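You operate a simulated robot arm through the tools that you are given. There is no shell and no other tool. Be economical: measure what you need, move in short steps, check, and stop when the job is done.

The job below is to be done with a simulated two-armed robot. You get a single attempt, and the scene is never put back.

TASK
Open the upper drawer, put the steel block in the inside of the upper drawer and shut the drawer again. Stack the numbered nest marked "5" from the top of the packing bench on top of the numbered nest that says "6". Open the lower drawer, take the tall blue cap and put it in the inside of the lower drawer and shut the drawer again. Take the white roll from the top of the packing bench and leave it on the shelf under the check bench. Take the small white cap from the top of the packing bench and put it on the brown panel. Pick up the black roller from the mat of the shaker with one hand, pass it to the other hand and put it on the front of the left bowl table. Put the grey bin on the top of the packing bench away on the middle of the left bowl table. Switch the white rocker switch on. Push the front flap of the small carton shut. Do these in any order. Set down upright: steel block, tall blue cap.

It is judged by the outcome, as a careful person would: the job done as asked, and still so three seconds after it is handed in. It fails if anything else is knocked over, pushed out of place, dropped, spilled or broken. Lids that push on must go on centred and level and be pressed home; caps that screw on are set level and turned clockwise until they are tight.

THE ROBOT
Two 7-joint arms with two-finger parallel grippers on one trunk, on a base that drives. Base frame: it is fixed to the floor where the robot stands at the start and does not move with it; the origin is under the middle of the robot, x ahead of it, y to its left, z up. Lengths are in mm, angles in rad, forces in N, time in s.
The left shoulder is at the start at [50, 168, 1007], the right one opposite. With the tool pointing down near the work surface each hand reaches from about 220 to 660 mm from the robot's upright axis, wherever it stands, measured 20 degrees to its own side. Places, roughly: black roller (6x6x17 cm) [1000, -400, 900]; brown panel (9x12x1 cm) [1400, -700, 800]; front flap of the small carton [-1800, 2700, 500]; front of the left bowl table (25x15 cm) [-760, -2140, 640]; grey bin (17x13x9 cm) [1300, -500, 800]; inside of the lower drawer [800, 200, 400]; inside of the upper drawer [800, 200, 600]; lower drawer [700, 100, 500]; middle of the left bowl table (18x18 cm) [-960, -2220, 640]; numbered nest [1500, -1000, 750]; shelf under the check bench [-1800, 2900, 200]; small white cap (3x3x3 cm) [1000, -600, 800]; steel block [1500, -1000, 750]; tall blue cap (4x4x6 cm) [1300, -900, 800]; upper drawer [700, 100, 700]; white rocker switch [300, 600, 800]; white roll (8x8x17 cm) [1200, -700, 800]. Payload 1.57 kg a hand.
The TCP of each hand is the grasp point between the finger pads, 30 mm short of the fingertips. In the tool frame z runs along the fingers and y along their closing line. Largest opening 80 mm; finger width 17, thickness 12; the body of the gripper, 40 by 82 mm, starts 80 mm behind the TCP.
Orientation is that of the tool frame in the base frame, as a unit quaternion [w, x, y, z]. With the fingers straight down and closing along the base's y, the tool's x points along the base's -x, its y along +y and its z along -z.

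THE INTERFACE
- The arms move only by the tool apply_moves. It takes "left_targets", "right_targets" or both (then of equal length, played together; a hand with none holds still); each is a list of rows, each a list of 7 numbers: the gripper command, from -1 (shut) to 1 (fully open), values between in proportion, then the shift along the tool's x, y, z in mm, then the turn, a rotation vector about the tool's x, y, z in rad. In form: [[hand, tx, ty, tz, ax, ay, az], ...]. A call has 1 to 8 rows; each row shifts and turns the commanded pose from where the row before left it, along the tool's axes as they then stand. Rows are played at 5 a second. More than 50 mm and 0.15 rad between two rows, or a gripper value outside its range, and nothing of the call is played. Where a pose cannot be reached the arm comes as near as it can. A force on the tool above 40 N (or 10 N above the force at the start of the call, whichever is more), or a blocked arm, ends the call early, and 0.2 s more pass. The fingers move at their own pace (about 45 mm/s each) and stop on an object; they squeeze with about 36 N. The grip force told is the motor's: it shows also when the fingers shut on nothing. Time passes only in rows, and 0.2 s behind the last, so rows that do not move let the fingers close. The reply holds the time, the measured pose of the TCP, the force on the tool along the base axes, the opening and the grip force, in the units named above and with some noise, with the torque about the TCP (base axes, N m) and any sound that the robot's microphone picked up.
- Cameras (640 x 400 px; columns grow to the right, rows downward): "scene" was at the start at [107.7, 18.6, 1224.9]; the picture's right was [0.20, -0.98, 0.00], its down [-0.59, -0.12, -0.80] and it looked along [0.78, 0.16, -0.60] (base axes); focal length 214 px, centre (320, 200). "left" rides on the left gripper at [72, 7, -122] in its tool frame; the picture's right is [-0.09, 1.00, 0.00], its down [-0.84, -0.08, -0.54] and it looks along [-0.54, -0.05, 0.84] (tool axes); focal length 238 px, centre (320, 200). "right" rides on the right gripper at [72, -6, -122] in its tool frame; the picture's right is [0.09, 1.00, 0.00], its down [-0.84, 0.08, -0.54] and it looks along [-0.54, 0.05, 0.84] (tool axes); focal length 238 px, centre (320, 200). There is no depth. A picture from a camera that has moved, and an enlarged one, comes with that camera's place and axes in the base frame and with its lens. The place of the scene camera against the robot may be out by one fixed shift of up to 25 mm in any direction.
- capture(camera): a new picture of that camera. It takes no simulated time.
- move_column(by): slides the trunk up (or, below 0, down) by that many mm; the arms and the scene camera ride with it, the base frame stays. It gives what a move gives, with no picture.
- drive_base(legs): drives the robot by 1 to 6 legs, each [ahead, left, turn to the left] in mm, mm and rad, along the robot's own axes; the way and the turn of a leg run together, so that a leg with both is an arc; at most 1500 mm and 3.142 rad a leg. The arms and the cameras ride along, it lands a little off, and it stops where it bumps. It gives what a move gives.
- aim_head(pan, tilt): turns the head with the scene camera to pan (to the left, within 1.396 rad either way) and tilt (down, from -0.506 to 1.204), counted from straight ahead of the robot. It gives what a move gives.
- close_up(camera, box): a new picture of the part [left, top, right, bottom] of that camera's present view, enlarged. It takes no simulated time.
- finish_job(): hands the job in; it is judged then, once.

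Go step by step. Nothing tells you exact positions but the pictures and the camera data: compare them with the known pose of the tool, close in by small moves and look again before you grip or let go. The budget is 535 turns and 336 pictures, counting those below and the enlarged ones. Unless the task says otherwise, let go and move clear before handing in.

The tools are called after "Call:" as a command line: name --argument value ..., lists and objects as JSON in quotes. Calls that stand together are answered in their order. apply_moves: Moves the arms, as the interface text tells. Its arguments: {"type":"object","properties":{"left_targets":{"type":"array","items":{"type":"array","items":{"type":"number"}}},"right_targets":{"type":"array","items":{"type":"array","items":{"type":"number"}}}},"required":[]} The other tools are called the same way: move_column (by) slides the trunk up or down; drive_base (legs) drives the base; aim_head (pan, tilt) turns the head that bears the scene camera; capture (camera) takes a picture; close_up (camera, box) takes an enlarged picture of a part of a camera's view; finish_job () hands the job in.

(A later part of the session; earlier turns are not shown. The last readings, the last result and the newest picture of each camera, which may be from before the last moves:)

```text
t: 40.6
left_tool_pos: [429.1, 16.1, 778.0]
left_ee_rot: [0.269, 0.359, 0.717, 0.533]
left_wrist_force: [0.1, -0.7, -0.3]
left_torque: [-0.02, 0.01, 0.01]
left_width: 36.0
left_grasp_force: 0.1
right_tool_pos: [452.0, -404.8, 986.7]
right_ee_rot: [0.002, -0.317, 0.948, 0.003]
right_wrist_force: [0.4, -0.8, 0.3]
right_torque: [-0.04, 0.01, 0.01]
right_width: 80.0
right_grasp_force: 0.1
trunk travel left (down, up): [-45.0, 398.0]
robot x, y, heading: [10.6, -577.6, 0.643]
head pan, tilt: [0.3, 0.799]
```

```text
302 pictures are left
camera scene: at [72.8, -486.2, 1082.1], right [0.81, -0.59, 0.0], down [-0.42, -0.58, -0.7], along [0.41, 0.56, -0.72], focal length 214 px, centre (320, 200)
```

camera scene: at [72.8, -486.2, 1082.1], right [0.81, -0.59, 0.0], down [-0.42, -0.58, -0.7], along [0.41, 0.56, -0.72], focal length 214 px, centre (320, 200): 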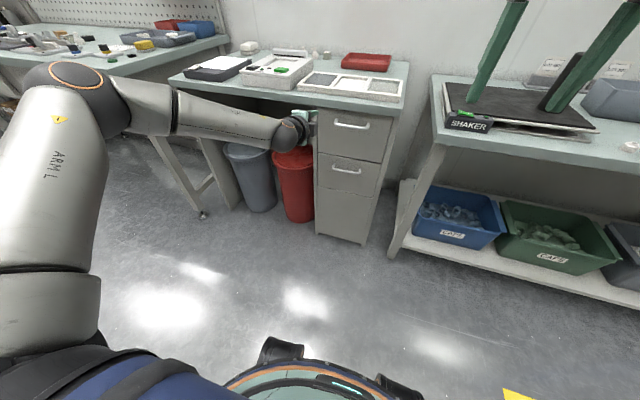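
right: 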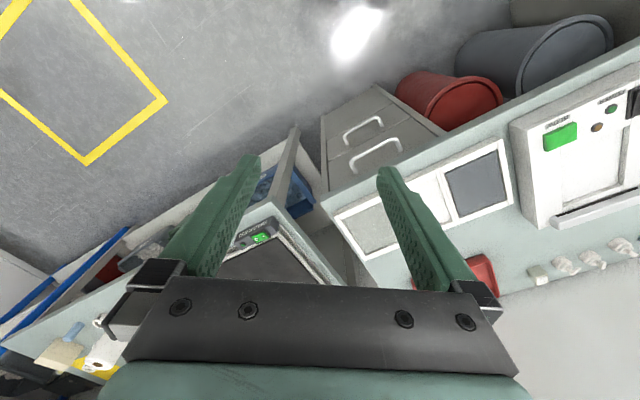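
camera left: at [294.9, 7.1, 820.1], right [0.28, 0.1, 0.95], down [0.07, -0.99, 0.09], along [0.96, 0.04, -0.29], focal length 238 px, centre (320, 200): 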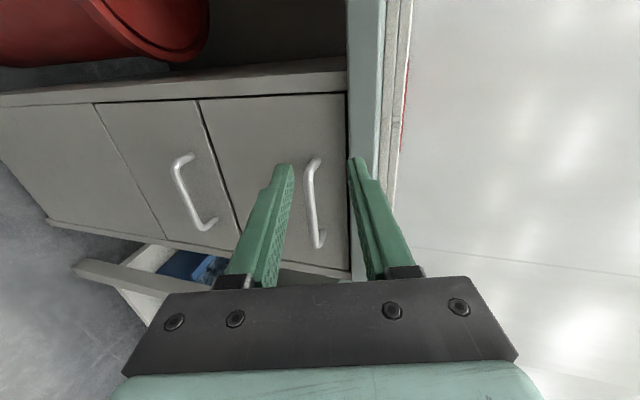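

Elbow lies out to the left; the pose with 0.6 rad pitch and ~600 mm ahead worked. I'll return the hand to that relative pose and approach with the base.

Call:
apply_moves --left_targets '[[-0.1, -8, -10, -40, 0.1, 0, 0], [-0.1, -8, -10, -40, 0.1, 0, 0], [-0.1, -8, -10, -40, 0.1, 0, 0], [-0.1, -8, -10, -20, 0.1, 0, 0]]'

Call:
aim_head --pan 0.2 --tilt 0.75

```text
t: 41.6
left_tool_pos: [333.0, -96.8, 800.9]
left_ee_rot: [0.193, 0.405, 0.809, 0.38]
left_wrist_force: [-0.6, -0.4, 0.7]
left_torque: [0.0, -0.01, 0.03]
left_width: 35.9
left_grasp_force: 0.1
right_tool_pos: [452.4, -404.3, 987.2]
right_ee_rot: [0.002, -0.316, 0.949, 0.002]
right_wrist_force: [0.3, 0.1, -0.3]
right_torque: [-0.01, 0.01, -0.01]
right_width: 80.1
right_grasp_force: 0.1
trunk travel left (down, up): [-45.0, 398.0]
robot x, y, heading: [10.9, -581.7, 0.64]
head pan, tilt: [0.3, 0.799]
```

```text
t: 42.2
left_tool_pos: [335.5, -95.8, 800.3]
left_ee_rot: [0.193, 0.406, 0.808, 0.38]
left_wrist_force: [0.1, 0.4, 0.0]
left_torque: [0.03, 0.02, -0.02]
left_width: 36.0
left_grasp_force: 0.0
right_tool_pos: [451.3, -404.8, 985.9]
right_ee_rot: [0.002, -0.317, 0.948, 0.003]
right_wrist_force: [1.0, -0.4, -0.6]
right_torque: [0.0, -0.02, -0.01]
right_width: 80.1
right_grasp_force: 0.1
trunk travel left (down, up): [-45.0, 398.0]
robot x, y, heading: [9.1, -572.9, 0.642]
head pan, tilt: [0.201, 0.75]
```

Call:
apply_moves --left_targets '[[-0.1, 0, -17, 14, 0, 0, 0], [-0.1, 0, -17, 14, 0, 0, 0], [-0.1, 0, -16, 13, 0, 0, 0]]'

Call:
capture --camera "left"

```text
t: 43.0
left_tool_pos: [332.2, -96.2, 734.1]
left_ee_rot: [0.193, 0.404, 0.809, 0.38]
left_wrist_force: [1.4, -0.5, 0.2]
left_torque: [-0.03, 0.01, 0.01]
left_width: 35.5
left_grasp_force: 0.0
right_tool_pos: [451.8, -404.3, 986.3]
right_ee_rot: [0.002, -0.317, 0.948, 0.002]
right_wrist_force: [-0.4, 0.5, 0.5]
right_torque: [-0.02, -0.01, -0.01]
right_width: 80.0
right_grasp_force: 0.0
trunk travel left (down, up): [-45.0, 398.0]
robot x, y, heading: [11.8, -578.0, 0.64]
head pan, tilt: [0.201, 0.75]
```

```text
301 pictures are left
camera left: at [217.5, -91.0, 817.8], right [0.56, 0.31, 0.77], down [0.13, -0.95, 0.29], along [0.82, -0.07, -0.57], focal length 238 px, centre (320, 200)
```

left: 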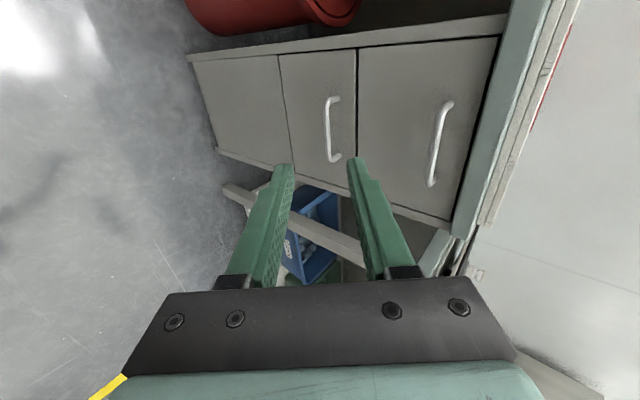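

Handle confirmed at ~[563, 10, 730]. Raise hand slightly, then drive in to stop just short.

Call:
apply_moves --left_targets '[[-0.1, 0, 22, -5, 0, 0, 0], [-0.1, 0, 23, -5, 0, 0, 0]]'

Call:
drive_base --legs '[[165, -52, 0]]'

Call:
capture --camera "left"

```text
t: 43.6
left_tool_pos: [349.7, -86.6, 775.8]
left_ee_rot: [0.192, 0.406, 0.809, 0.379]
left_wrist_force: [-0.2, 0.2, 0.6]
left_torque: [-0.03, 0.0, -0.02]
left_width: 36.0
left_grasp_force: 0.1
right_tool_pos: [451.8, -403.5, 986.3]
right_ee_rot: [0.001, -0.317, 0.948, 0.003]
right_wrist_force: [-0.4, -0.3, 0.9]
right_torque: [0.04, -0.02, -0.02]
right_width: 80.1
right_grasp_force: 0.1
trunk travel left (down, up): [-45.0, 398.0]
robot x, y, heading: [11.2, -576.9, 0.648]
head pan, tilt: [0.201, 0.75]
```

```text
t: 45.1
left_tool_pos: [512.3, -29.5, 775.7]
left_ee_rot: [0.193, 0.405, 0.809, 0.38]
left_wrist_force: [0.2, -0.6, -0.1]
left_torque: [0.01, 0.0, -0.02]
left_width: 35.8
left_grasp_force: 0.0
right_tool_pos: [615.0, -348.0, 985.9]
right_ee_rot: [0.002, -0.318, 0.948, 0.003]
right_wrist_force: [0.8, -0.4, -0.6]
right_torque: [0.02, 0.0, 0.03]
right_width: 80.1
right_grasp_force: 0.1
trunk travel left (down, up): [-45.0, 398.0]
robot x, y, heading: [170.7, -518.6, 0.639]
head pan, tilt: [0.201, 0.75]
```

```text
300 pictures are left
camera left: at [396.8, -22.7, 859.5], right [0.56, 0.31, 0.77], down [0.13, -0.95, 0.29], along [0.82, -0.07, -0.57], focal length 238 px, centre (320, 200)
```

left: 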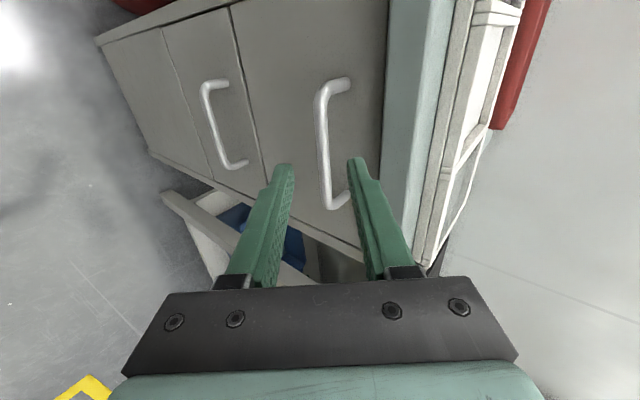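

Aligned; advance along the fingers so the bar comes between them, then close.

Call:
apply_moves --left_targets '[[-0.1, 1, 2, 30, 0, 0, 0], [-0.1, 0, 0, 30, 0, 0, 0]]'

Call:
capture --camera "left"

Call:
close_up --camera "scene" --box '[240, 60, 400, 160]'

```text
t: 45.7
left_tool_pos: [549.4, 1.9, 737.5]
left_ee_rot: [0.192, 0.405, 0.809, 0.379]
left_wrist_force: [0.1, -1.1, 0.8]
left_torque: [0.01, 0.04, -0.02]
left_width: 35.6
left_grasp_force: 0.0
right_tool_pos: [613.5, -348.9, 987.2]
right_ee_rot: [0.003, -0.318, 0.948, 0.002]
right_wrist_force: [-0.7, 0.0, -0.2]
right_torque: [0.0, 0.01, 0.0]
right_width: 80.2
right_grasp_force: 0.0
trunk travel left (down, up): [-45.0, 398.0]
robot x, y, heading: [171.2, -520.2, 0.64]
head pan, tilt: [0.201, 0.75]
```

```text
299 pictures are left
camera left: at [434.6, 7.4, 821.7], right [0.56, 0.31, 0.77], down [0.13, -0.95, 0.29], along [0.82, -0.07, -0.57], focal length 238 px, centre (320, 200)
```

left: 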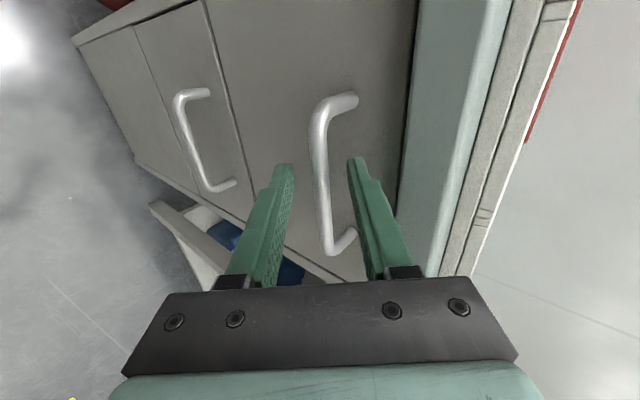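

```text
4.00 times, centred on (320, 110) of scene
camera zoom: at [242.3, -432.9, 1086.1], right [0.75, -0.66, 0.0], down [-0.45, -0.51, -0.73], along [0.49, 0.55, -0.68], focal length 858 px, centre (320, 560)
```

zoom: 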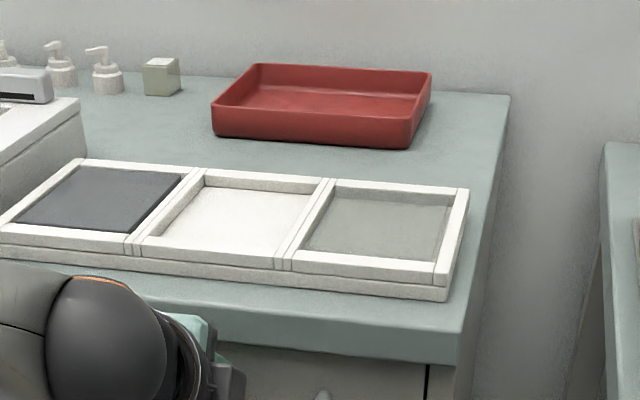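

The bar is between the fingers. Close.

Call:
apply_moves --left_targets '[[-1, 0, 0, 6, 0, 0, 0], [-1, 0, 0, 0, 0, 0, 0], [-1, 0, 0, 0, 0, 0, 0], [-1, 0, 0, 0, 0, 0, 0]]'

Call:
capture --camera "left"

```text
t: 46.7
left_tool_pos: [555.1, 4.6, 736.2]
left_ee_rot: [0.193, 0.405, 0.809, 0.38]
left_wrist_force: [1.6, 2.6, 4.4]
left_torque: [0.2, 0.09, -0.42]
left_width: 10.7
left_grasp_force: 28.3
right_tool_pos: [612.8, -348.9, 988.0]
right_ee_rot: [0.002, -0.318, 0.948, 0.003]
right_wrist_force: [-0.6, 0.2, -0.5]
right_torque: [-0.01, 0.0, 0.0]
right_width: 80.2
right_grasp_force: 0.1
trunk travel left (down, up): [-45.0, 398.0]
robot x, y, heading: [172.7, -521.4, 0.642]
head pan, tilt: [0.201, 0.75]
```

```text
297 pictures are left
camera left: at [438.3, 9.1, 818.9], right [0.56, 0.31, 0.77], down [0.12, -0.95, 0.29], along [0.82, -0.07, -0.57], focal length 238 px, centre (320, 200)
```

left: 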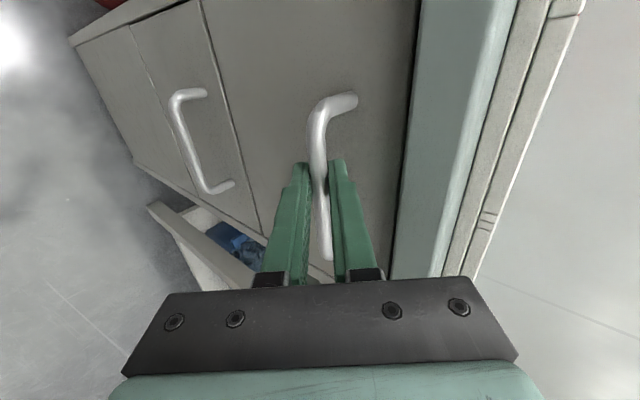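

Firm grip on the bar. Pull by driving back.

Call:
drive_base --legs '[[-140, 0, 0]]'

Call:
capture --camera "scene"

```text
t: 48.0
left_tool_pos: [438.9, -77.8, 734.9]
left_ee_rot: [0.191, 0.403, 0.81, 0.381]
left_wrist_force: [-4.5, 4.7, 8.5]
left_torque: [0.3, 0.15, -0.37]
left_width: 10.8
left_grasp_force: 28.3
right_tool_pos: [501.4, -431.9, 987.6]
right_ee_rot: [0.004, -0.318, 0.948, 0.003]
right_wrist_force: [-0.5, 0.5, -0.1]
right_torque: [-0.04, -0.03, -0.03]
right_width: 79.8
right_grasp_force: 0.1
trunk travel left (down, up): [-45.0, 398.0]
robot x, y, heading: [64.7, -600.8, 0.648]
head pan, tilt: [0.201, 0.75]
```

```text
296 pictures are left
camera scene: at [130.2, -516.5, 1086.3], right [0.75, -0.66, 0.0], down [-0.45, -0.51, -0.73], along [0.48, 0.55, -0.68], focal length 214 px, centre (320, 200)
```

scene: 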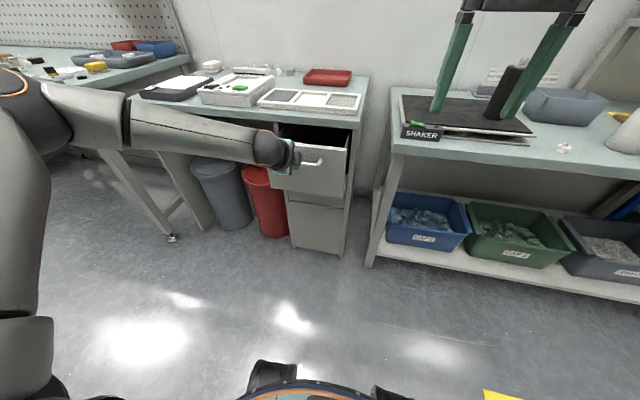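

Drawer opens. Pull further with the arm.

Call:
apply_moves --left_targets '[[-1, 0, -19, -23, 0, 0, 0], [-1, 0, -19, -23, 0, 0, 0], [-1, 0, -19, -23, 0, 0, 0]]'

Call:
capture --camera "left"

```text
t: 48.8
left_tool_pos: [369.5, -130.0, 734.9]
left_ee_rot: [0.191, 0.401, 0.81, 0.382]
left_wrist_force: [-8.1, 11.3, 8.4]
left_torque: [0.35, 0.22, -0.28]
left_width: 10.9
left_grasp_force: 28.7
right_tool_pos: [500.0, -429.8, 987.2]
right_ee_rot: [0.003, -0.319, 0.948, 0.002]
right_wrist_force: [0.3, -0.6, -0.3]
right_torque: [-0.03, 0.01, 0.04]
right_width: 80.3
right_grasp_force: 0.1
trunk travel left (down, up): [-45.0, 398.0]
robot x, y, heading: [62.7, -599.3, 0.648]
head pan, tilt: [0.201, 0.75]
```

```text
295 pictures are left
camera left: at [253.6, -125.6, 818.8], right [0.56, 0.31, 0.77], down [0.14, -0.95, 0.28], along [0.82, -0.05, -0.57], focal length 238 px, centre (320, 200)
```

left: 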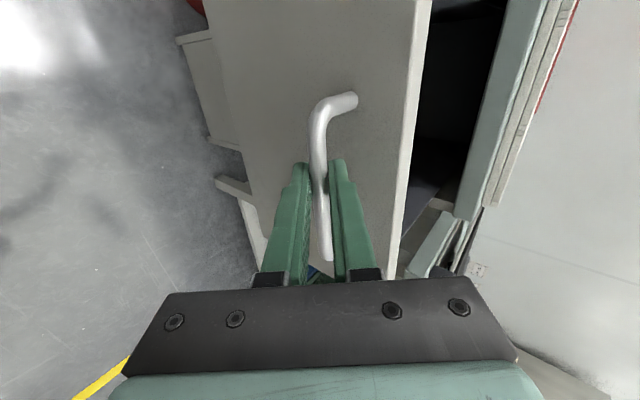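

Open by ~230 mm. Release and retreat the hand.

Call:
apply_moves --left_targets '[[-0.1, 0, 0, 0, 0, 0, 0], [-0.1, 0, 0, 0, 0, 0, 0], [-0.1, 0, 0, -40, 0, 0, 0], [-0.1, 0, 0, -40, 0, 0, 0], [-0.1, 20, 20, -40, 0, 0, 0]]'

Call:
move_column --by 130

Call:
capture --camera "scene"

```text
t: 50.0
left_tool_pos: [295.1, -164.3, 826.2]
left_ee_rot: [0.191, 0.404, 0.81, 0.38]
left_wrist_force: [0.2, -0.2, 0.0]
left_torque: [-0.02, -0.01, -0.02]
left_width: 36.0
left_grasp_force: 0.1
right_tool_pos: [502.5, -430.8, 987.6]
right_ee_rot: [0.002, -0.32, 0.947, 0.002]
right_wrist_force: [-0.1, 0.4, -0.1]
right_torque: [0.0, 0.04, -0.02]
right_width: 80.1
right_grasp_force: 0.0
trunk travel left (down, up): [-45.0, 398.0]
robot x, y, heading: [61.2, -602.1, 0.645]
head pan, tilt: [0.201, 0.75]
```

```text
t: 51.6
left_tool_pos: [296.0, -165.2, 958.2]
left_ee_rot: [0.191, 0.403, 0.81, 0.381]
left_wrist_force: [0.1, 0.6, -0.1]
left_torque: [0.02, 0.02, 0.02]
left_width: 36.1
left_grasp_force: 0.0
right_tool_pos: [502.4, -429.9, 1117.8]
right_ee_rot: [0.002, -0.317, 0.948, 0.003]
right_wrist_force: [-0.7, -0.2, 1.1]
right_torque: [0.02, 0.0, -0.01]
right_width: 80.1
right_grasp_force: 0.1
trunk travel left (down, up): [-175.0, 268.0]
robot x, y, heading: [60.3, -603.0, 0.645]
head pan, tilt: [0.201, 0.75]
```

```text
294 pictures are left
camera scene: at [130.8, -516.2, 1216.1], right [0.75, -0.66, 0.0], down [-0.45, -0.51, -0.73], along [0.48, 0.55, -0.68], focal length 214 px, centre (320, 200)
```

scene: 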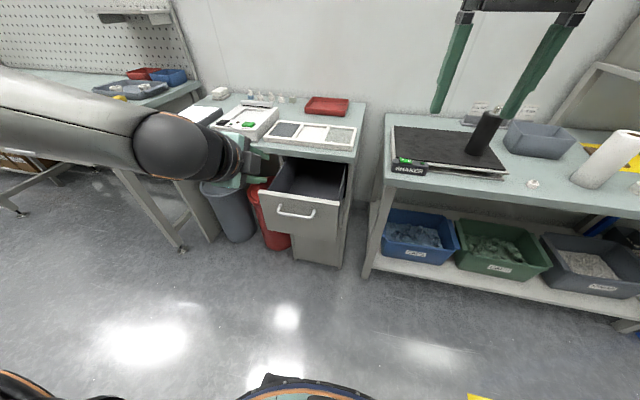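

Upper drawer is open. Return the left hand to straight down and drive right to the packing bench.

Call:
apply_moves --left_targets '[[1, 0, 0, 0, 0.145, 0, 0], [1, 0, 0, 0, 0.145, 0, 0], [1, 0, 0, 0, 0.145, 0, 0], [1, 0, 0, 0, 0.145, 0, 0], [1, 0, 0, 0, 0.145, 0, 0], [1, 0, 0, 0, 0.145, 0, 0]]'

Call:
apply_moves --left_targets '[[1, 0, 0, 0, 0, 0, -0.15], [1, 0, 0, 0, 0, 0, -0.15], [1, 0, 0, 0, 0, 0, -0.15], [1, 0, 0, 0, 0, 0, -0.15], [1, 0, 0, 0, 0, 0, -0.15], [1, 0, 0, 0, 0, 0, -0.15], [1, 0, 0, 0, 0, 0, -0.15], [1, 0, 0, 0, 0, 0, -0.15]]'

Call:
apply_moves --left_targets '[[1, 0, 0, -30, 0, 0, -0.13], [1, 0, 0, -30, 0, 0, -0.12], [1, 0, 0, -30, 0, 0, -0.12]]'

Call:
drive_base --legs '[[0, -650, 0]]'

Call:
aim_head --pan -0.1 --tilt 0.7

Call:
capture --camera "scene"

```text
t: 53.0
left_tool_pos: [296.0, -164.5, 959.3]
left_ee_rot: [0.003, 0.446, 0.895, 0.001]
left_wrist_force: [-0.1, 0.9, -0.1]
left_torque: [-0.01, 0.0, -0.03]
left_width: 80.0
left_grasp_force: 0.2
right_tool_pos: [502.9, -429.7, 1116.1]
right_ee_rot: [0.002, -0.319, 0.948, 0.004]
right_wrist_force: [0.4, 0.2, 0.2]
right_torque: [0.0, 0.02, 0.02]
right_width: 80.1
right_grasp_force: 0.1
trunk travel left (down, up): [-175.0, 268.0]
robot x, y, heading: [64.0, -606.4, 0.645]
head pan, tilt: [0.201, 0.75]
```

```text
t: 54.8
left_tool_pos: [294.9, -165.1, 959.0]
left_ee_rot: [0.006, -0.138, 0.99, 0.001]
left_wrist_force: [0.0, -0.4, 0.2]
left_torque: [0.02, -0.03, 0.0]
left_width: 79.9
left_grasp_force: 0.0
right_tool_pos: [500.6, -430.5, 1117.0]
right_ee_rot: [0.001, -0.318, 0.948, 0.003]
right_wrist_force: [-0.2, -0.4, 0.2]
right_torque: [0.02, 0.03, 0.0]
right_width: 80.2
right_grasp_force: 0.0
trunk travel left (down, up): [-175.0, 268.0]
robot x, y, heading: [60.5, -604.7, 0.647]
head pan, tilt: [0.201, 0.75]
```

```text
t: 55.6
left_tool_pos: [293.9, -168.2, 1049.3]
left_ee_rot: [0.005, -0.317, 0.948, 0.0]
left_wrist_force: [0.0, 0.4, 0.2]
left_torque: [-0.03, 0.03, 0.02]
left_width: 80.1
left_grasp_force: 0.1
right_tool_pos: [502.4, -430.6, 1117.7]
right_ee_rot: [0.002, -0.318, 0.948, 0.003]
right_wrist_force: [-1.2, -0.5, -0.1]
right_torque: [0.01, 0.04, 0.01]
right_width: 80.0
right_grasp_force: 0.0
trunk travel left (down, up): [-175.0, 268.0]
robot x, y, heading: [62.8, -603.3, 0.644]
head pan, tilt: [0.201, 0.75]
```

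```text
t: 58.1
left_tool_pos: [367.4, -244.7, 1048.7]
left_ee_rot: [0.006, -0.314, 0.949, 0.0]
left_wrist_force: [0.2, 0.7, 0.5]
left_torque: [0.02, 0.04, 0.02]
left_width: 80.1
left_grasp_force: 0.0
right_tool_pos: [573.3, -508.4, 1116.6]
right_ee_rot: [0.001, -0.316, 0.949, 0.002]
right_wrist_force: [0.0, -0.2, 0.1]
right_torque: [0.01, 0.0, 0.01]
right_width: 79.8
right_grasp_force: 0.0
trunk travel left (down, up): [-175.0, 268.0]
robot x, y, heading: [133.4, -678.1, 0.639]
head pan, tilt: [0.201, 0.75]
stopped in leg 1: the robot was blocked; the commanded pose is now the measured one
```

```text
t: 58.9
left_tool_pos: [367.4, -243.4, 1048.8]
left_ee_rot: [0.006, -0.314, 0.949, 0.0]
left_wrist_force: [-0.3, 0.0, 0.2]
left_torque: [0.01, -0.01, 0.01]
left_width: 80.0
left_grasp_force: 0.2
right_tool_pos: [574.0, -508.4, 1117.4]
right_ee_rot: [0.002, -0.316, 0.949, 0.002]
right_wrist_force: [-0.5, -0.9, 0.4]
right_torque: [-0.02, -0.03, -0.02]
right_width: 80.1
right_grasp_force: 0.0
trunk travel left (down, up): [-175.0, 268.0]
robot x, y, heading: [130.0, -678.6, 0.641]
head pan, tilt: [-0.099, 0.7]
```

```text
293 pictures are left
camera scene: at [218.9, -609.9, 1220.4], right [0.52, -0.86, 0.0], down [-0.55, -0.33, -0.76], along [0.66, 0.39, -0.64], focal length 214 px, centre (320, 200)
```

scene: 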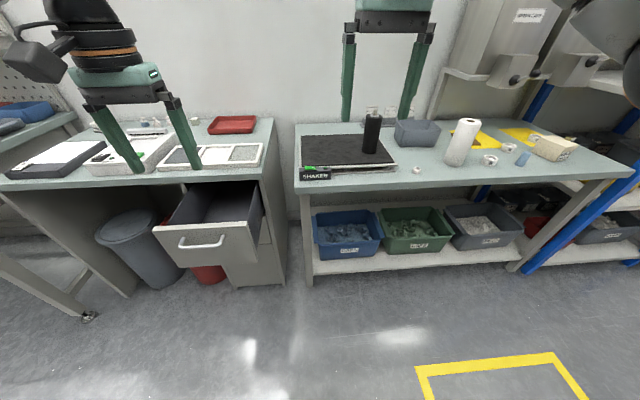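

Blocked again on the right by something unseen behind. Look to both sides and down.

Call:
aim_head --pan -1.39 --tilt 0.95

Call:
capture --camera "scene"

Call:
aim_head --pan 1.39 --tilt 0.95

Call:
capture --camera "scene"

```text
t: 60.3
left_tool_pos: [367.7, -243.9, 1048.3]
left_ee_rot: [0.006, -0.314, 0.949, -0.001]
left_wrist_force: [0.2, -0.1, 0.6]
left_torque: [-0.03, -0.01, 0.02]
left_width: 80.1
left_grasp_force: 0.0
right_tool_pos: [573.5, -508.0, 1118.2]
right_ee_rot: [0.002, -0.316, 0.949, 0.002]
right_wrist_force: [-0.2, -0.6, 0.2]
right_torque: [0.03, 0.02, 0.03]
right_width: 80.2
right_grasp_force: 0.1
trunk travel left (down, up): [-175.0, 268.0]
robot x, y, heading: [130.4, -679.1, 0.645]
head pan, tilt: [-1.389, 0.949]
```

```text
292 pictures are left
camera scene: at [199.4, -703.2, 1200.6], right [-0.68, -0.73, 0.0], down [-0.6, 0.55, -0.58], along [0.43, -0.4, -0.81], focal length 214 px, centre (320, 200)
```

scene: 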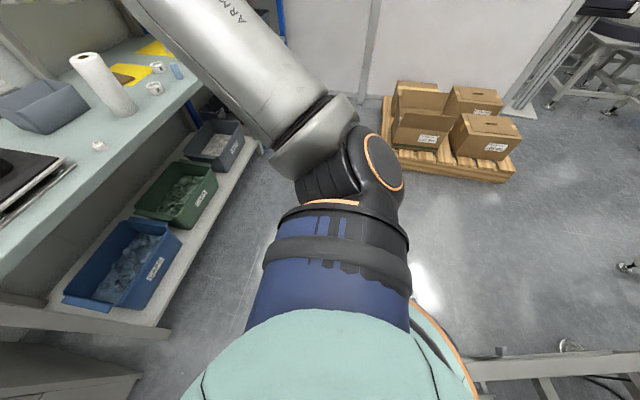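

```text
t: 62.8
left_tool_pos: [366.6, -243.4, 1047.5]
left_ee_rot: [0.005, -0.314, 0.95, 0.0]
left_wrist_force: [0.7, 0.0, -0.1]
left_torque: [0.02, 0.03, 0.01]
left_width: 79.9
left_grasp_force: 0.2
right_tool_pos: [573.2, -507.8, 1117.8]
right_ee_rot: [0.002, -0.316, 0.949, 0.003]
right_wrist_force: [0.8, 0.1, 0.7]
right_torque: [0.02, 0.0, 0.0]
right_width: 80.0
right_grasp_force: 0.2
trunk travel left (down, up): [-175.0, 268.0]
robot x, y, heading: [128.5, -678.4, 0.639]
head pan, tilt: [1.389, 0.949]
```

```text
291 pictures are left
camera scene: at [113.9, -588.5, 1200.6], right [0.9, 0.44, 0.0], down [0.36, -0.73, -0.58], along [-0.26, 0.52, -0.81], focal length 214 px, centre (320, 200)
```

scene: 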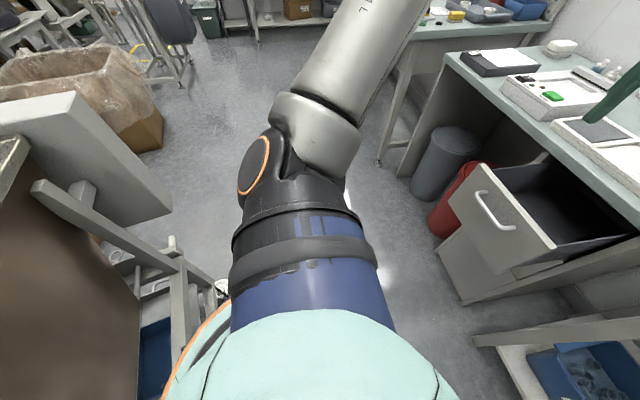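

A table stands right behind the robot. Go forward first, then right.

Call:
drive_base --legs '[[170, 0, 0], [0, -450, 0]]'

Call:
aim_head --pan -0.1 --tilt 0.7

Call:
capture --camera "scene"

Call:
capture --camera "right"

```text
t: 68.4
left_tool_pos: [779.2, -512.9, 1048.2]
left_ee_rot: [0.006, -0.312, 0.95, 0.0]
left_wrist_force: [-0.2, 0.1, -0.3]
left_torque: [0.01, -0.03, -0.02]
left_width: 80.1
left_grasp_force: 0.0
right_tool_pos: [985.4, -777.7, 1117.3]
right_ee_rot: [0.001, -0.313, 0.95, 0.002]
right_wrist_force: [0.7, 0.6, 0.2]
right_torque: [0.0, -0.01, 0.02]
right_width: 80.2
right_grasp_force: 0.1
trunk travel left (down, up): [-175.0, 268.0]
robot x, y, heading: [542.2, -944.0, 0.635]
head pan, tilt: [1.389, 0.949]
```

```text
t: 70.0
left_tool_pos: [779.9, -511.5, 1048.1]
left_ee_rot: [0.006, -0.313, 0.95, 0.0]
left_wrist_force: [0.1, 0.2, -0.3]
left_torque: [-0.02, 0.0, -0.05]
left_width: 79.9
left_grasp_force: 0.0
right_tool_pos: [985.2, -776.8, 1117.5]
right_ee_rot: [0.002, -0.314, 0.949, 0.002]
right_wrist_force: [0.2, 0.1, 0.9]
right_torque: [-0.01, 0.02, 0.02]
right_width: 79.9
right_grasp_force: 0.0
trunk travel left (down, up): [-175.0, 268.0]
robot x, y, heading: [541.9, -947.3, 0.633]
head pan, tilt: [-0.099, 0.7]
```

```text
290 pictures are left
camera scene: at [630.7, -877.6, 1220.4], right [0.51, -0.86, 0.0], down [-0.55, -0.33, -0.76], along [0.66, 0.39, -0.64], focal length 214 px, centre (320, 200)
```

scene: 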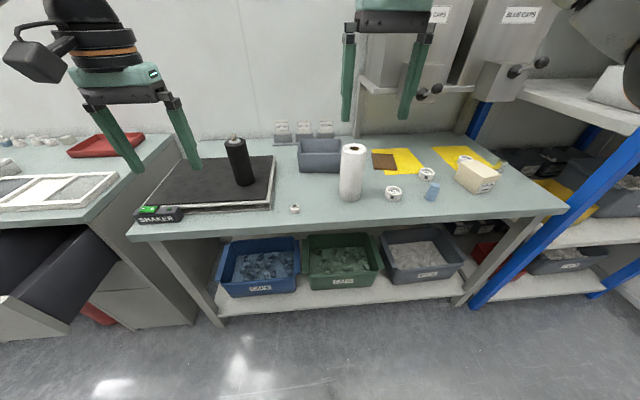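

```text
289 pictures are left
camera right: at [930.5, -825.8, 1238.3], right [-0.67, 0.74, 0.0], down [0.62, 0.56, 0.55], along [0.41, 0.37, -0.84], focal length 238 px, centre (320, 200)
```

right: 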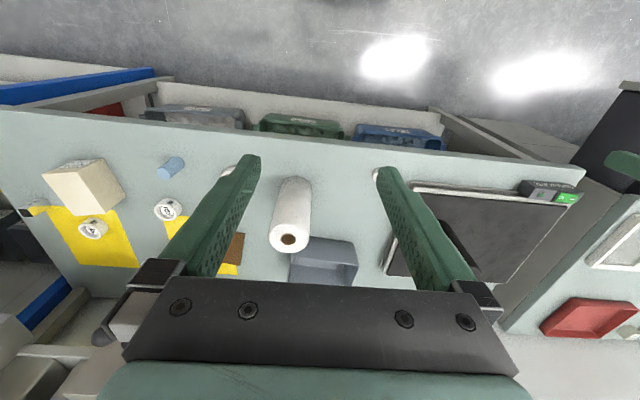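

Call:
close_up --camera "scene" --box '[270, 120, 510, 270]'

Call:
close_up --camera "right" --box '[0, 140, 260, 302]'

```text
2.67 times, centred on (390, 195) of scene
camera zoom: at [630.7, -877.6, 1220.4], right [0.51, -0.86, 0.0], down [-0.55, -0.33, -0.76], along [0.66, 0.39, -0.64], focal length 572 px, centre (133, 213)
```

zoom: 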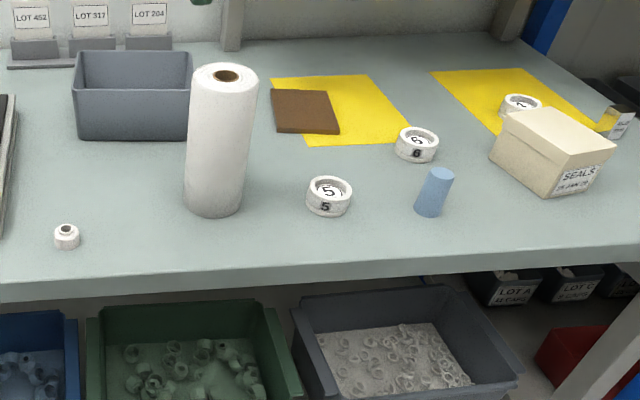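

```text
2.46 times, centred on (130, 221) of right
camera zoom: at [930.5, -825.8, 1238.3], right [-0.67, 0.74, 0.0], down [0.62, 0.56, 0.55], along [0.41, 0.37, -0.84], focal length 587 px, centre (788, 148)
```

zoom: 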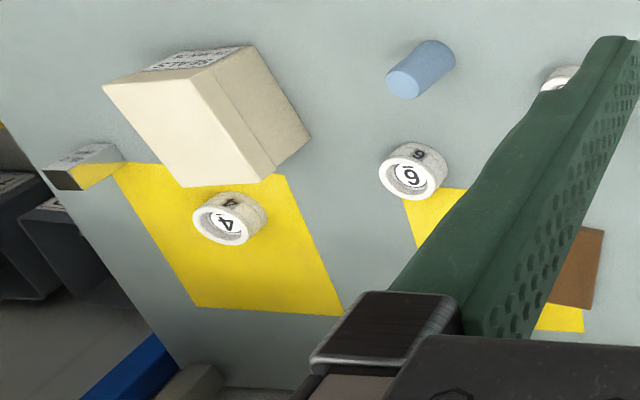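

Call:
drive_base --legs '[[100, -350, 0]]'

Call:
capture --camera "scene"

Call:
close_up --camera "scene" --box '[200, 120, 440, 270]'

Call:
capture --camera "right"

```text
t: 73.6
left_tool_pos: [1067.6, -731.1, 1049.9]
left_ee_rot: [0.005, -0.314, 0.949, 0.001]
left_wrist_force: [0.4, -0.4, -0.3]
left_torque: [0.01, 0.01, 0.02]
left_width: 80.3
left_grasp_force: 0.0
right_tool_pos: [1273.6, -994.9, 1118.0]
right_ee_rot: [0.002, -0.317, 0.948, 0.002]
right_wrist_force: [-0.3, -0.6, 0.4]
right_torque: [0.02, 0.0, -0.02]
right_width: 80.1
right_grasp_force: 0.0
trunk travel left (down, up): [-175.0, 268.0]
robot x, y, heading: [832.2, -1168.2, 0.639]
head pan, tilt: [-0.099, 0.7]
```

```text
286 pictures are left
camera scene: at [918.8, -1097.4, 1220.4], right [0.52, -0.86, 0.0], down [-0.55, -0.33, -0.76], along [0.66, 0.39, -0.64], focal length 214 px, centre (320, 200)
```

scene: 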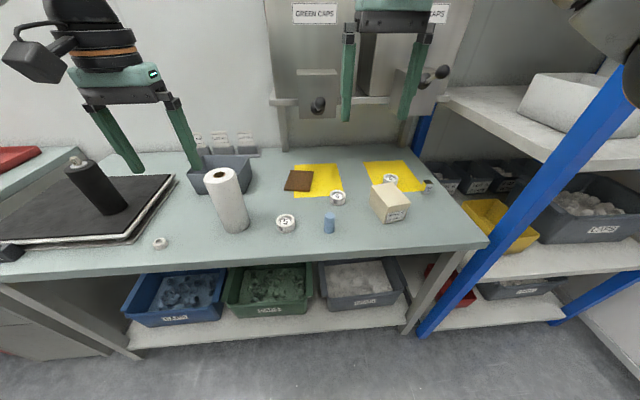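

```text
2.67 times, centred on (320, 195) of scene
camera zoom: at [918.8, -1097.4, 1220.4], right [0.52, -0.86, 0.0], down [-0.55, -0.33, -0.76], along [0.66, 0.39, -0.64], focal length 572 px, centre (320, 213)
```

zoom: 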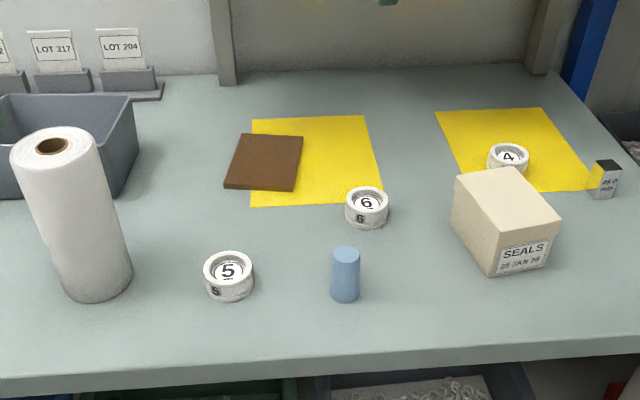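

```text
284 pictures are left
camera right: at [1218.3, -1044.2, 1238.3], right [-0.67, 0.74, 0.0], down [0.62, 0.56, 0.55], along [0.4, 0.37, -0.84], focal length 238 px, centre (320, 200)
```

right: 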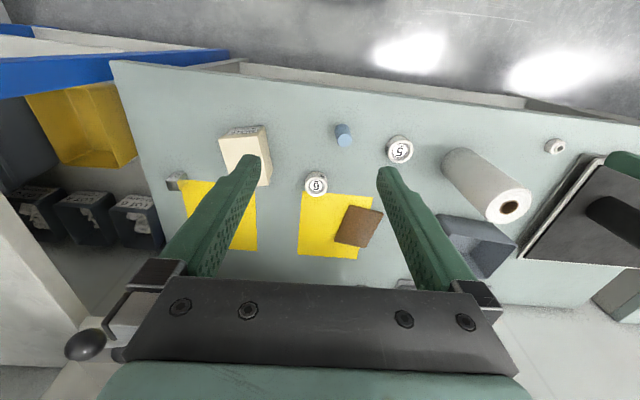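

Everything is visible: nests 5 and 6, blue cap, steel block at the far right, brown panel. Nudge closer and bring the right hand above nest 5.

Call:
drive_base --legs '[[60, 0, 0]]'

Call:
apply_moves --right_targets '[[1, -2, 31, 37, 0, 0, 0], [1, -2, 31, 37, 0, 0, 0], [1, -2, 31, 37, 0, 0, 0], [1, -2, 31, 37, 0, 0, 0], [1, -2, 31, 37, 0, 0, 0]]'

Call:
capture --camera "right"

```text
t: 74.6
left_tool_pos: [1114.0, -695.3, 1047.9]
left_ee_rot: [0.005, -0.314, 0.949, 0.0]
left_wrist_force: [0.6, 0.6, 0.5]
left_torque: [-0.01, 0.04, -0.01]
left_width: 80.1
left_grasp_force: 0.1
right_tool_pos: [1320.6, -959.5, 1116.3]
right_ee_rot: [0.003, -0.316, 0.949, 0.002]
right_wrist_force: [0.0, -0.1, 1.1]
right_torque: [-0.02, 0.0, 0.02]
right_width: 80.2
right_grasp_force: 0.2
trunk travel left (down, up): [-175.0, 268.0]
robot x, y, heading: [876.2, -1133.8, 0.645]
head pan, tilt: [-0.099, 0.7]
```

```text
t: 75.8
left_tool_pos: [1114.4, -695.8, 1048.7]
left_ee_rot: [0.005, -0.315, 0.949, -0.002]
left_wrist_force: [0.7, 1.2, -0.1]
left_torque: [0.01, 0.01, -0.01]
left_width: 80.0
left_grasp_force: 0.1
right_tool_pos: [1236.2, -829.8, 930.8]
right_ee_rot: [0.003, -0.317, 0.949, 0.003]
right_wrist_force: [-0.5, -0.8, 0.0]
right_torque: [0.02, 0.04, -0.03]
right_width: 80.2
right_grasp_force: 0.1
trunk travel left (down, up): [-175.0, 268.0]
robot x, y, heading: [878.0, -1132.3, 0.64]
head pan, tilt: [-0.099, 0.7]
```

```text
283 pictures are left
camera right: at [1182.5, -878.0, 1052.2], right [-0.67, 0.74, 0.0], down [0.62, 0.56, 0.55], along [0.4, 0.37, -0.84], focal length 238 px, centre (320, 200)
```

right: 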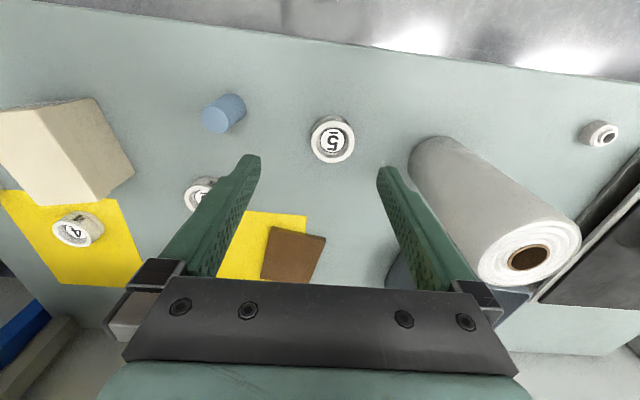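

Nest 5 seems near [1239, -807], top around 795. Close in.

Call:
apply_moves --right_targets '[[1, -8, 8, 30, 0, 0, 0], [1, -8, 8, 30, 0, 0, 0]]'

Call:
capture --camera "right"

```text
t: 76.4
left_tool_pos: [1114.1, -694.5, 1048.9]
left_ee_rot: [0.005, -0.314, 0.95, 0.0]
left_wrist_force: [0.7, 0.3, 0.6]
left_torque: [0.01, 0.0, -0.02]
left_width: 80.1
left_grasp_force: 0.1
right_tool_pos: [1240.8, -804.2, 872.0]
right_ee_rot: [0.001, -0.317, 0.948, 0.002]
right_wrist_force: [-0.5, -1.3, -0.1]
right_torque: [0.0, 0.0, -0.03]
right_width: 80.2
right_grasp_force: 0.0
trunk travel left (down, up): [-175.0, 268.0]
robot x, y, heading: [881.4, -1130.3, 0.643]
head pan, tilt: [-0.099, 0.7]
```

```text
282 pictures are left
camera right: at [1185.8, -853.2, 993.2], right [-0.67, 0.74, 0.0], down [0.62, 0.56, 0.55], along [0.4, 0.37, -0.84], focal length 238 px, centre (320, 200)
```

right: 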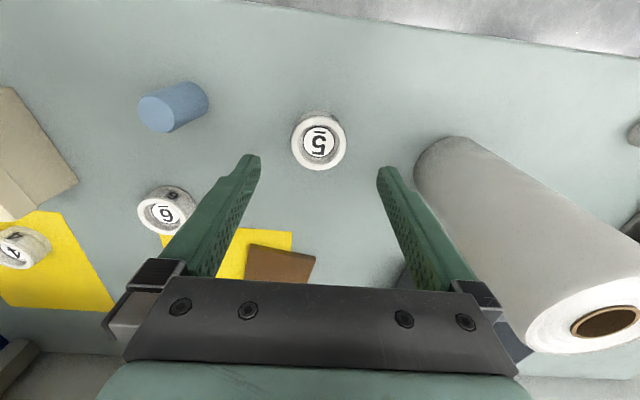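

Well centred. Descend further and check.

Call:
apply_moves --right_targets '[[1, 0, 0, 25, 0, 0, 0], [1, 0, 0, 25, 0, 0, 0]]'

Call:
capture --camera "right"

Call:
close_up --camera "scene" --box '[160, 120, 400, 270]'

```text
t: 77.0
left_tool_pos: [1115.0, -694.9, 1048.2]
left_ee_rot: [0.005, -0.313, 0.95, 0.0]
left_wrist_force: [-0.1, 0.0, -0.2]
left_torque: [-0.04, 0.05, 0.04]
left_width: 80.1
left_grasp_force: 0.1
right_tool_pos: [1240.1, -804.1, 821.1]
right_ee_rot: [0.003, -0.316, 0.949, 0.003]
right_wrist_force: [-0.1, 0.1, 0.2]
right_torque: [0.04, -0.02, -0.03]
right_width: 80.3
right_grasp_force: 0.0
trunk travel left (down, up): [-175.0, 268.0]
robot x, y, heading: [881.6, -1130.4, 0.641]
head pan, tilt: [-0.099, 0.7]
```

```text
281 pictures are left
camera right: at [1185.8, -853.6, 942.8], right [-0.67, 0.74, 0.0], down [0.62, 0.56, 0.55], along [0.4, 0.37, -0.84], focal length 238 px, centre (320, 200)
```

right: 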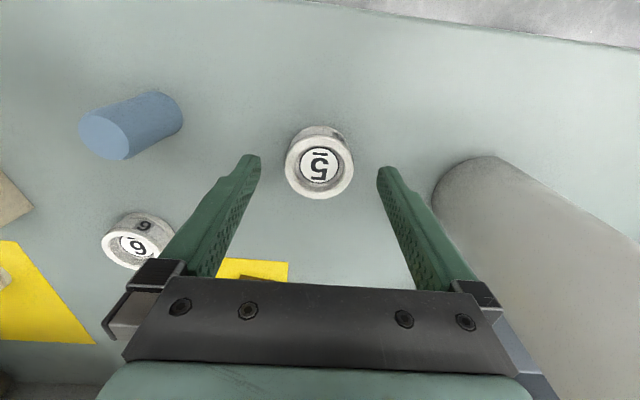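

```text
2.67 times, centred on (280, 195) of scene
camera zoom: at [966.8, -1061.4, 1220.4], right [0.52, -0.86, 0.0], down [-0.55, -0.33, -0.76], along [0.66, 0.39, -0.64], focal length 572 px, centre (427, 213)
```

zoom: 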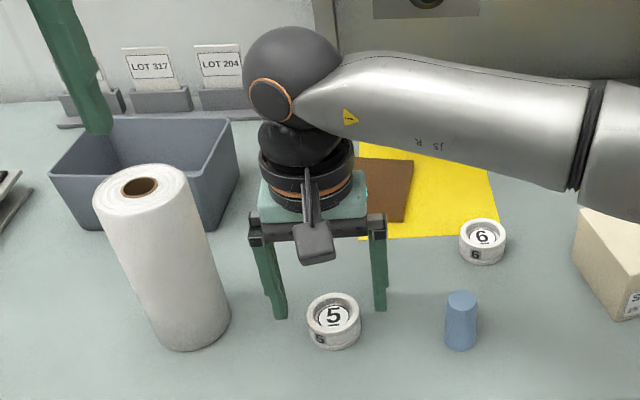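

Call:
apply_moves --right_targets '[[1, 0, 0, 10, 0, 0, 0], [1, 0, 0, 10, 0, 0, 0]]'

Call:
close_up --camera "scene" --box '[240, 210, 320, 260]'

Call:
capture --camera "right"

```text
t: 77.6
left_tool_pos: [1114.4, -694.9, 1048.3]
left_ee_rot: [0.006, -0.314, 0.949, 0.0]
left_wrist_force: [-0.6, 0.7, -0.1]
left_torque: [-0.01, -0.01, 0.0]
left_width: 80.0
left_grasp_force: 0.1
right_tool_pos: [1240.2, -805.3, 802.5]
right_ee_rot: [0.002, -0.317, 0.949, 0.003]
right_wrist_force: [-0.1, 0.7, -0.5]
right_torque: [0.0, -0.05, 0.01]
right_width: 79.8
right_grasp_force: 0.1
trunk travel left (down, up): [-175.0, 268.0]
robot x, y, heading: [877.7, -1126.7, 0.64]
head pan, tilt: [-0.099, 0.7]
```

```text
8.00 times, centred on (280, 235) of scene
camera zoom: at [966.7, -1061.4, 1220.4], right [0.52, -0.86, 0.0], down [-0.55, -0.33, -0.76], along [0.66, 0.39, -0.64], focal length 1716 px, centre (640, -80)
```

zoom: 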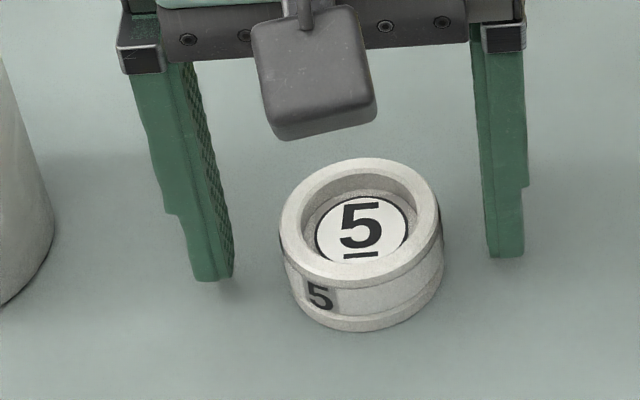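

```text
278 pictures are left
camera right: at [1185.4, -854.0, 923.3], right [-0.67, 0.74, 0.0], down [0.62, 0.56, 0.55], along [0.4, 0.37, -0.84], focal length 238 px, centre (320, 200)
```

right: 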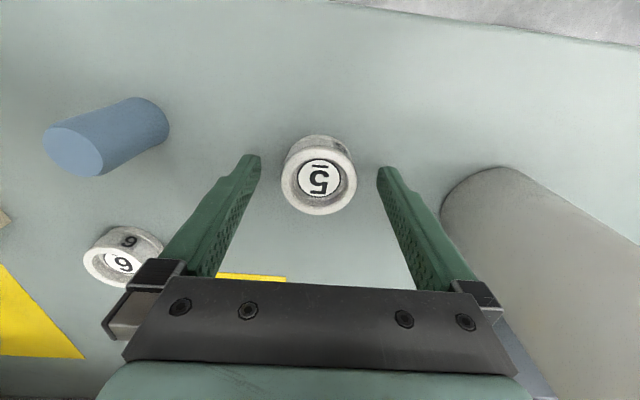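

Centred on nest 5. Lower a touch and grip.

Call:
apply_moves --right_targets '[[1, 2, 0, 5, 0, 0, 0], [-1, 0, 0, 0, 0, 0, 0], [-1, 0, 0, 0, 0, 0, 0], [-1, 0, 0, 0, 0, 0, 0], [-1, 0, 0, 0, 0, 0, 0]]'

Call:
capture --camera "right"

Call:
close_up --camera "scene" --box '[240, 210, 320, 260]'

```text
t: 78.8
left_tool_pos: [1114.8, -695.5, 1048.0]
left_ee_rot: [0.006, -0.314, 0.949, 0.0]
left_wrist_force: [1.1, 0.8, 0.8]
left_torque: [-0.01, 0.0, 0.02]
left_width: 80.0
left_grasp_force: 0.2
right_tool_pos: [1237.9, -805.7, 798.1]
right_ee_rot: [0.002, -0.316, 0.949, 0.002]
right_wrist_force: [0.4, 0.6, -0.2]
right_torque: [-0.02, -0.03, 0.0]
right_width: 48.9
right_grasp_force: 33.6
trunk travel left (down, up): [-175.0, 268.0]
robot x, y, heading: [877.0, -1131.9, 0.642]
head pan, tilt: [-0.099, 0.7]
```

```text
277 pictures are left
camera right: at [1183.8, -855.8, 918.8], right [-0.67, 0.74, 0.0], down [0.62, 0.56, 0.55], along [0.4, 0.37, -0.84], focal length 238 px, centre (320, 200)
```

right: 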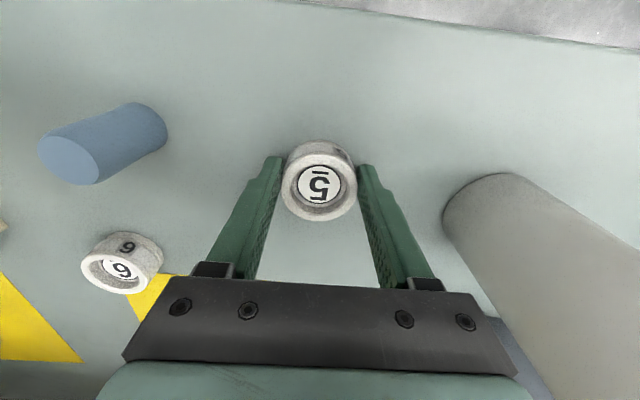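

```text
8.00 times, centred on (280, 235) of scene
camera zoom: at [966.7, -1061.4, 1220.4], right [0.52, -0.86, 0.0], down [-0.55, -0.33, -0.76], along [0.66, 0.39, -0.64], focal length 1716 px, centre (640, -80)
```

zoom: 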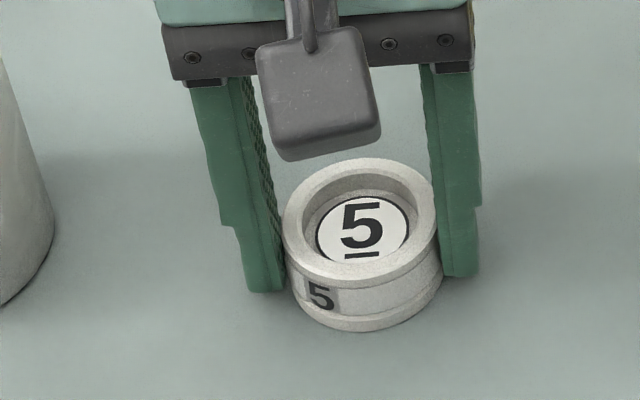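

Nest 5 gripped (49 mm). Lift and carry above nest 6.

Call:
apply_moves --right_targets '[[-1, 0, 0, -45, 0, 0, 0], [-1, 0, 0, -45, 0, 0, 0], [-1, -46, 0, 0, 0, 0, 0], [-1, -46, 0, 0, 0, 0, 0], [-1, 0, -50, 0, 0, 0, 0], [-1, 0, -50, 0, 0, 0, 0], [-1, 0, -50, 0, 0, 0, 0]]'

Call:
capture --camera "right"

Call:
close_up --camera "scene" --box '[240, 120, 400, 220]'

```text
t: 80.4
left_tool_pos: [1115.4, -696.3, 1048.5]
left_ee_rot: [0.005, -0.314, 0.949, 0.0]
left_wrist_force: [-0.3, -0.1, -0.3]
left_torque: [0.02, 0.0, 0.0]
left_width: 80.1
left_grasp_force: 0.1
right_tool_pos: [1390.9, -887.2, 885.4]
right_ee_rot: [0.001, -0.316, 0.949, 0.003]
right_wrist_force: [-0.2, 0.3, -0.9]
right_torque: [-0.01, -0.02, 0.0]
right_width: 49.1
right_grasp_force: 35.5
right hand out of reach, approached as far as the arm can: row 4
trunk travel left (down, up): [-175.0, 268.0]
robot x, y, heading: [879.1, -1130.4, 0.639]
head pan, tilt: [-0.099, 0.7]
```

```text
275 pictures are left
camera right: at [1336.3, -936.2, 1006.3], right [-0.67, 0.74, 0.0], down [0.62, 0.56, 0.55], along [0.4, 0.37, -0.84], focal length 238 px, centre (320, 200)
```

right: 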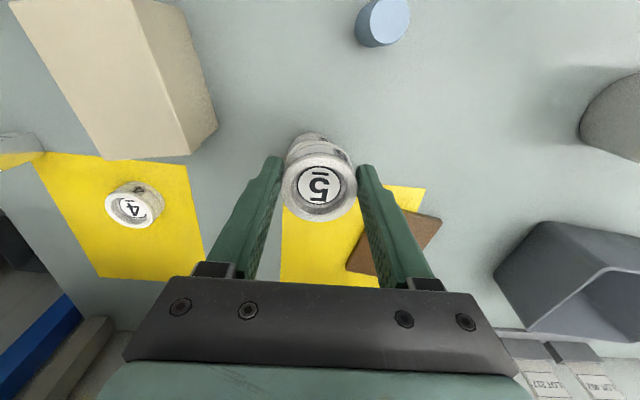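

```text
4.00 times, centred on (320, 170) of scene
camera zoom: at [966.8, -1061.7, 1220.4], right [0.52, -0.86, 0.0], down [-0.55, -0.33, -0.77], along [0.66, 0.39, -0.64], focal length 858 px, centre (320, 320)
```

zoom: 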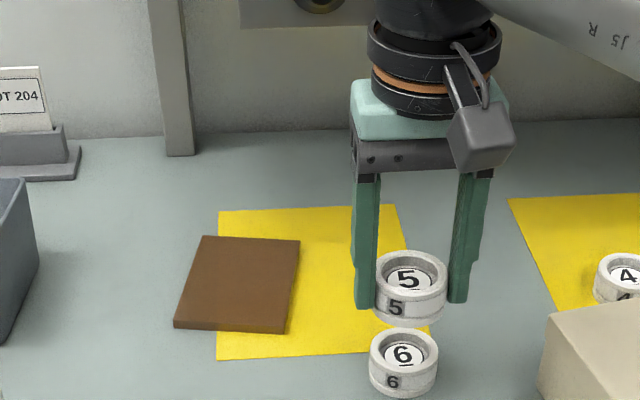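

Call:
close_up --camera "right" --box '[240, 100, 400, 200]'

```text
4.00 times, centred on (320, 150) of right
camera zoom: at [1336.3, -936.2, 1006.3], right [-0.67, 0.74, 0.0], down [0.62, 0.56, 0.55], along [0.4, 0.37, -0.84], focal length 953 px, centre (320, 400)
```

zoom: 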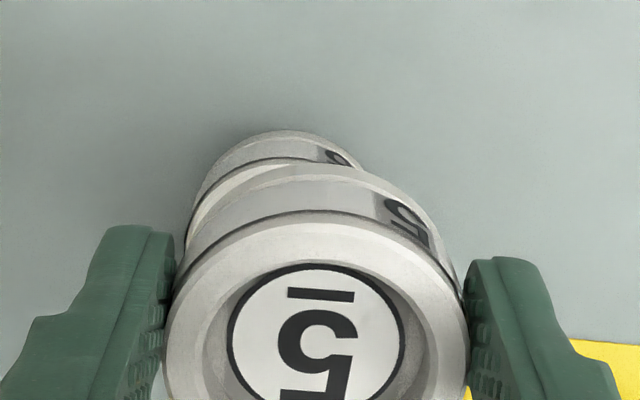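

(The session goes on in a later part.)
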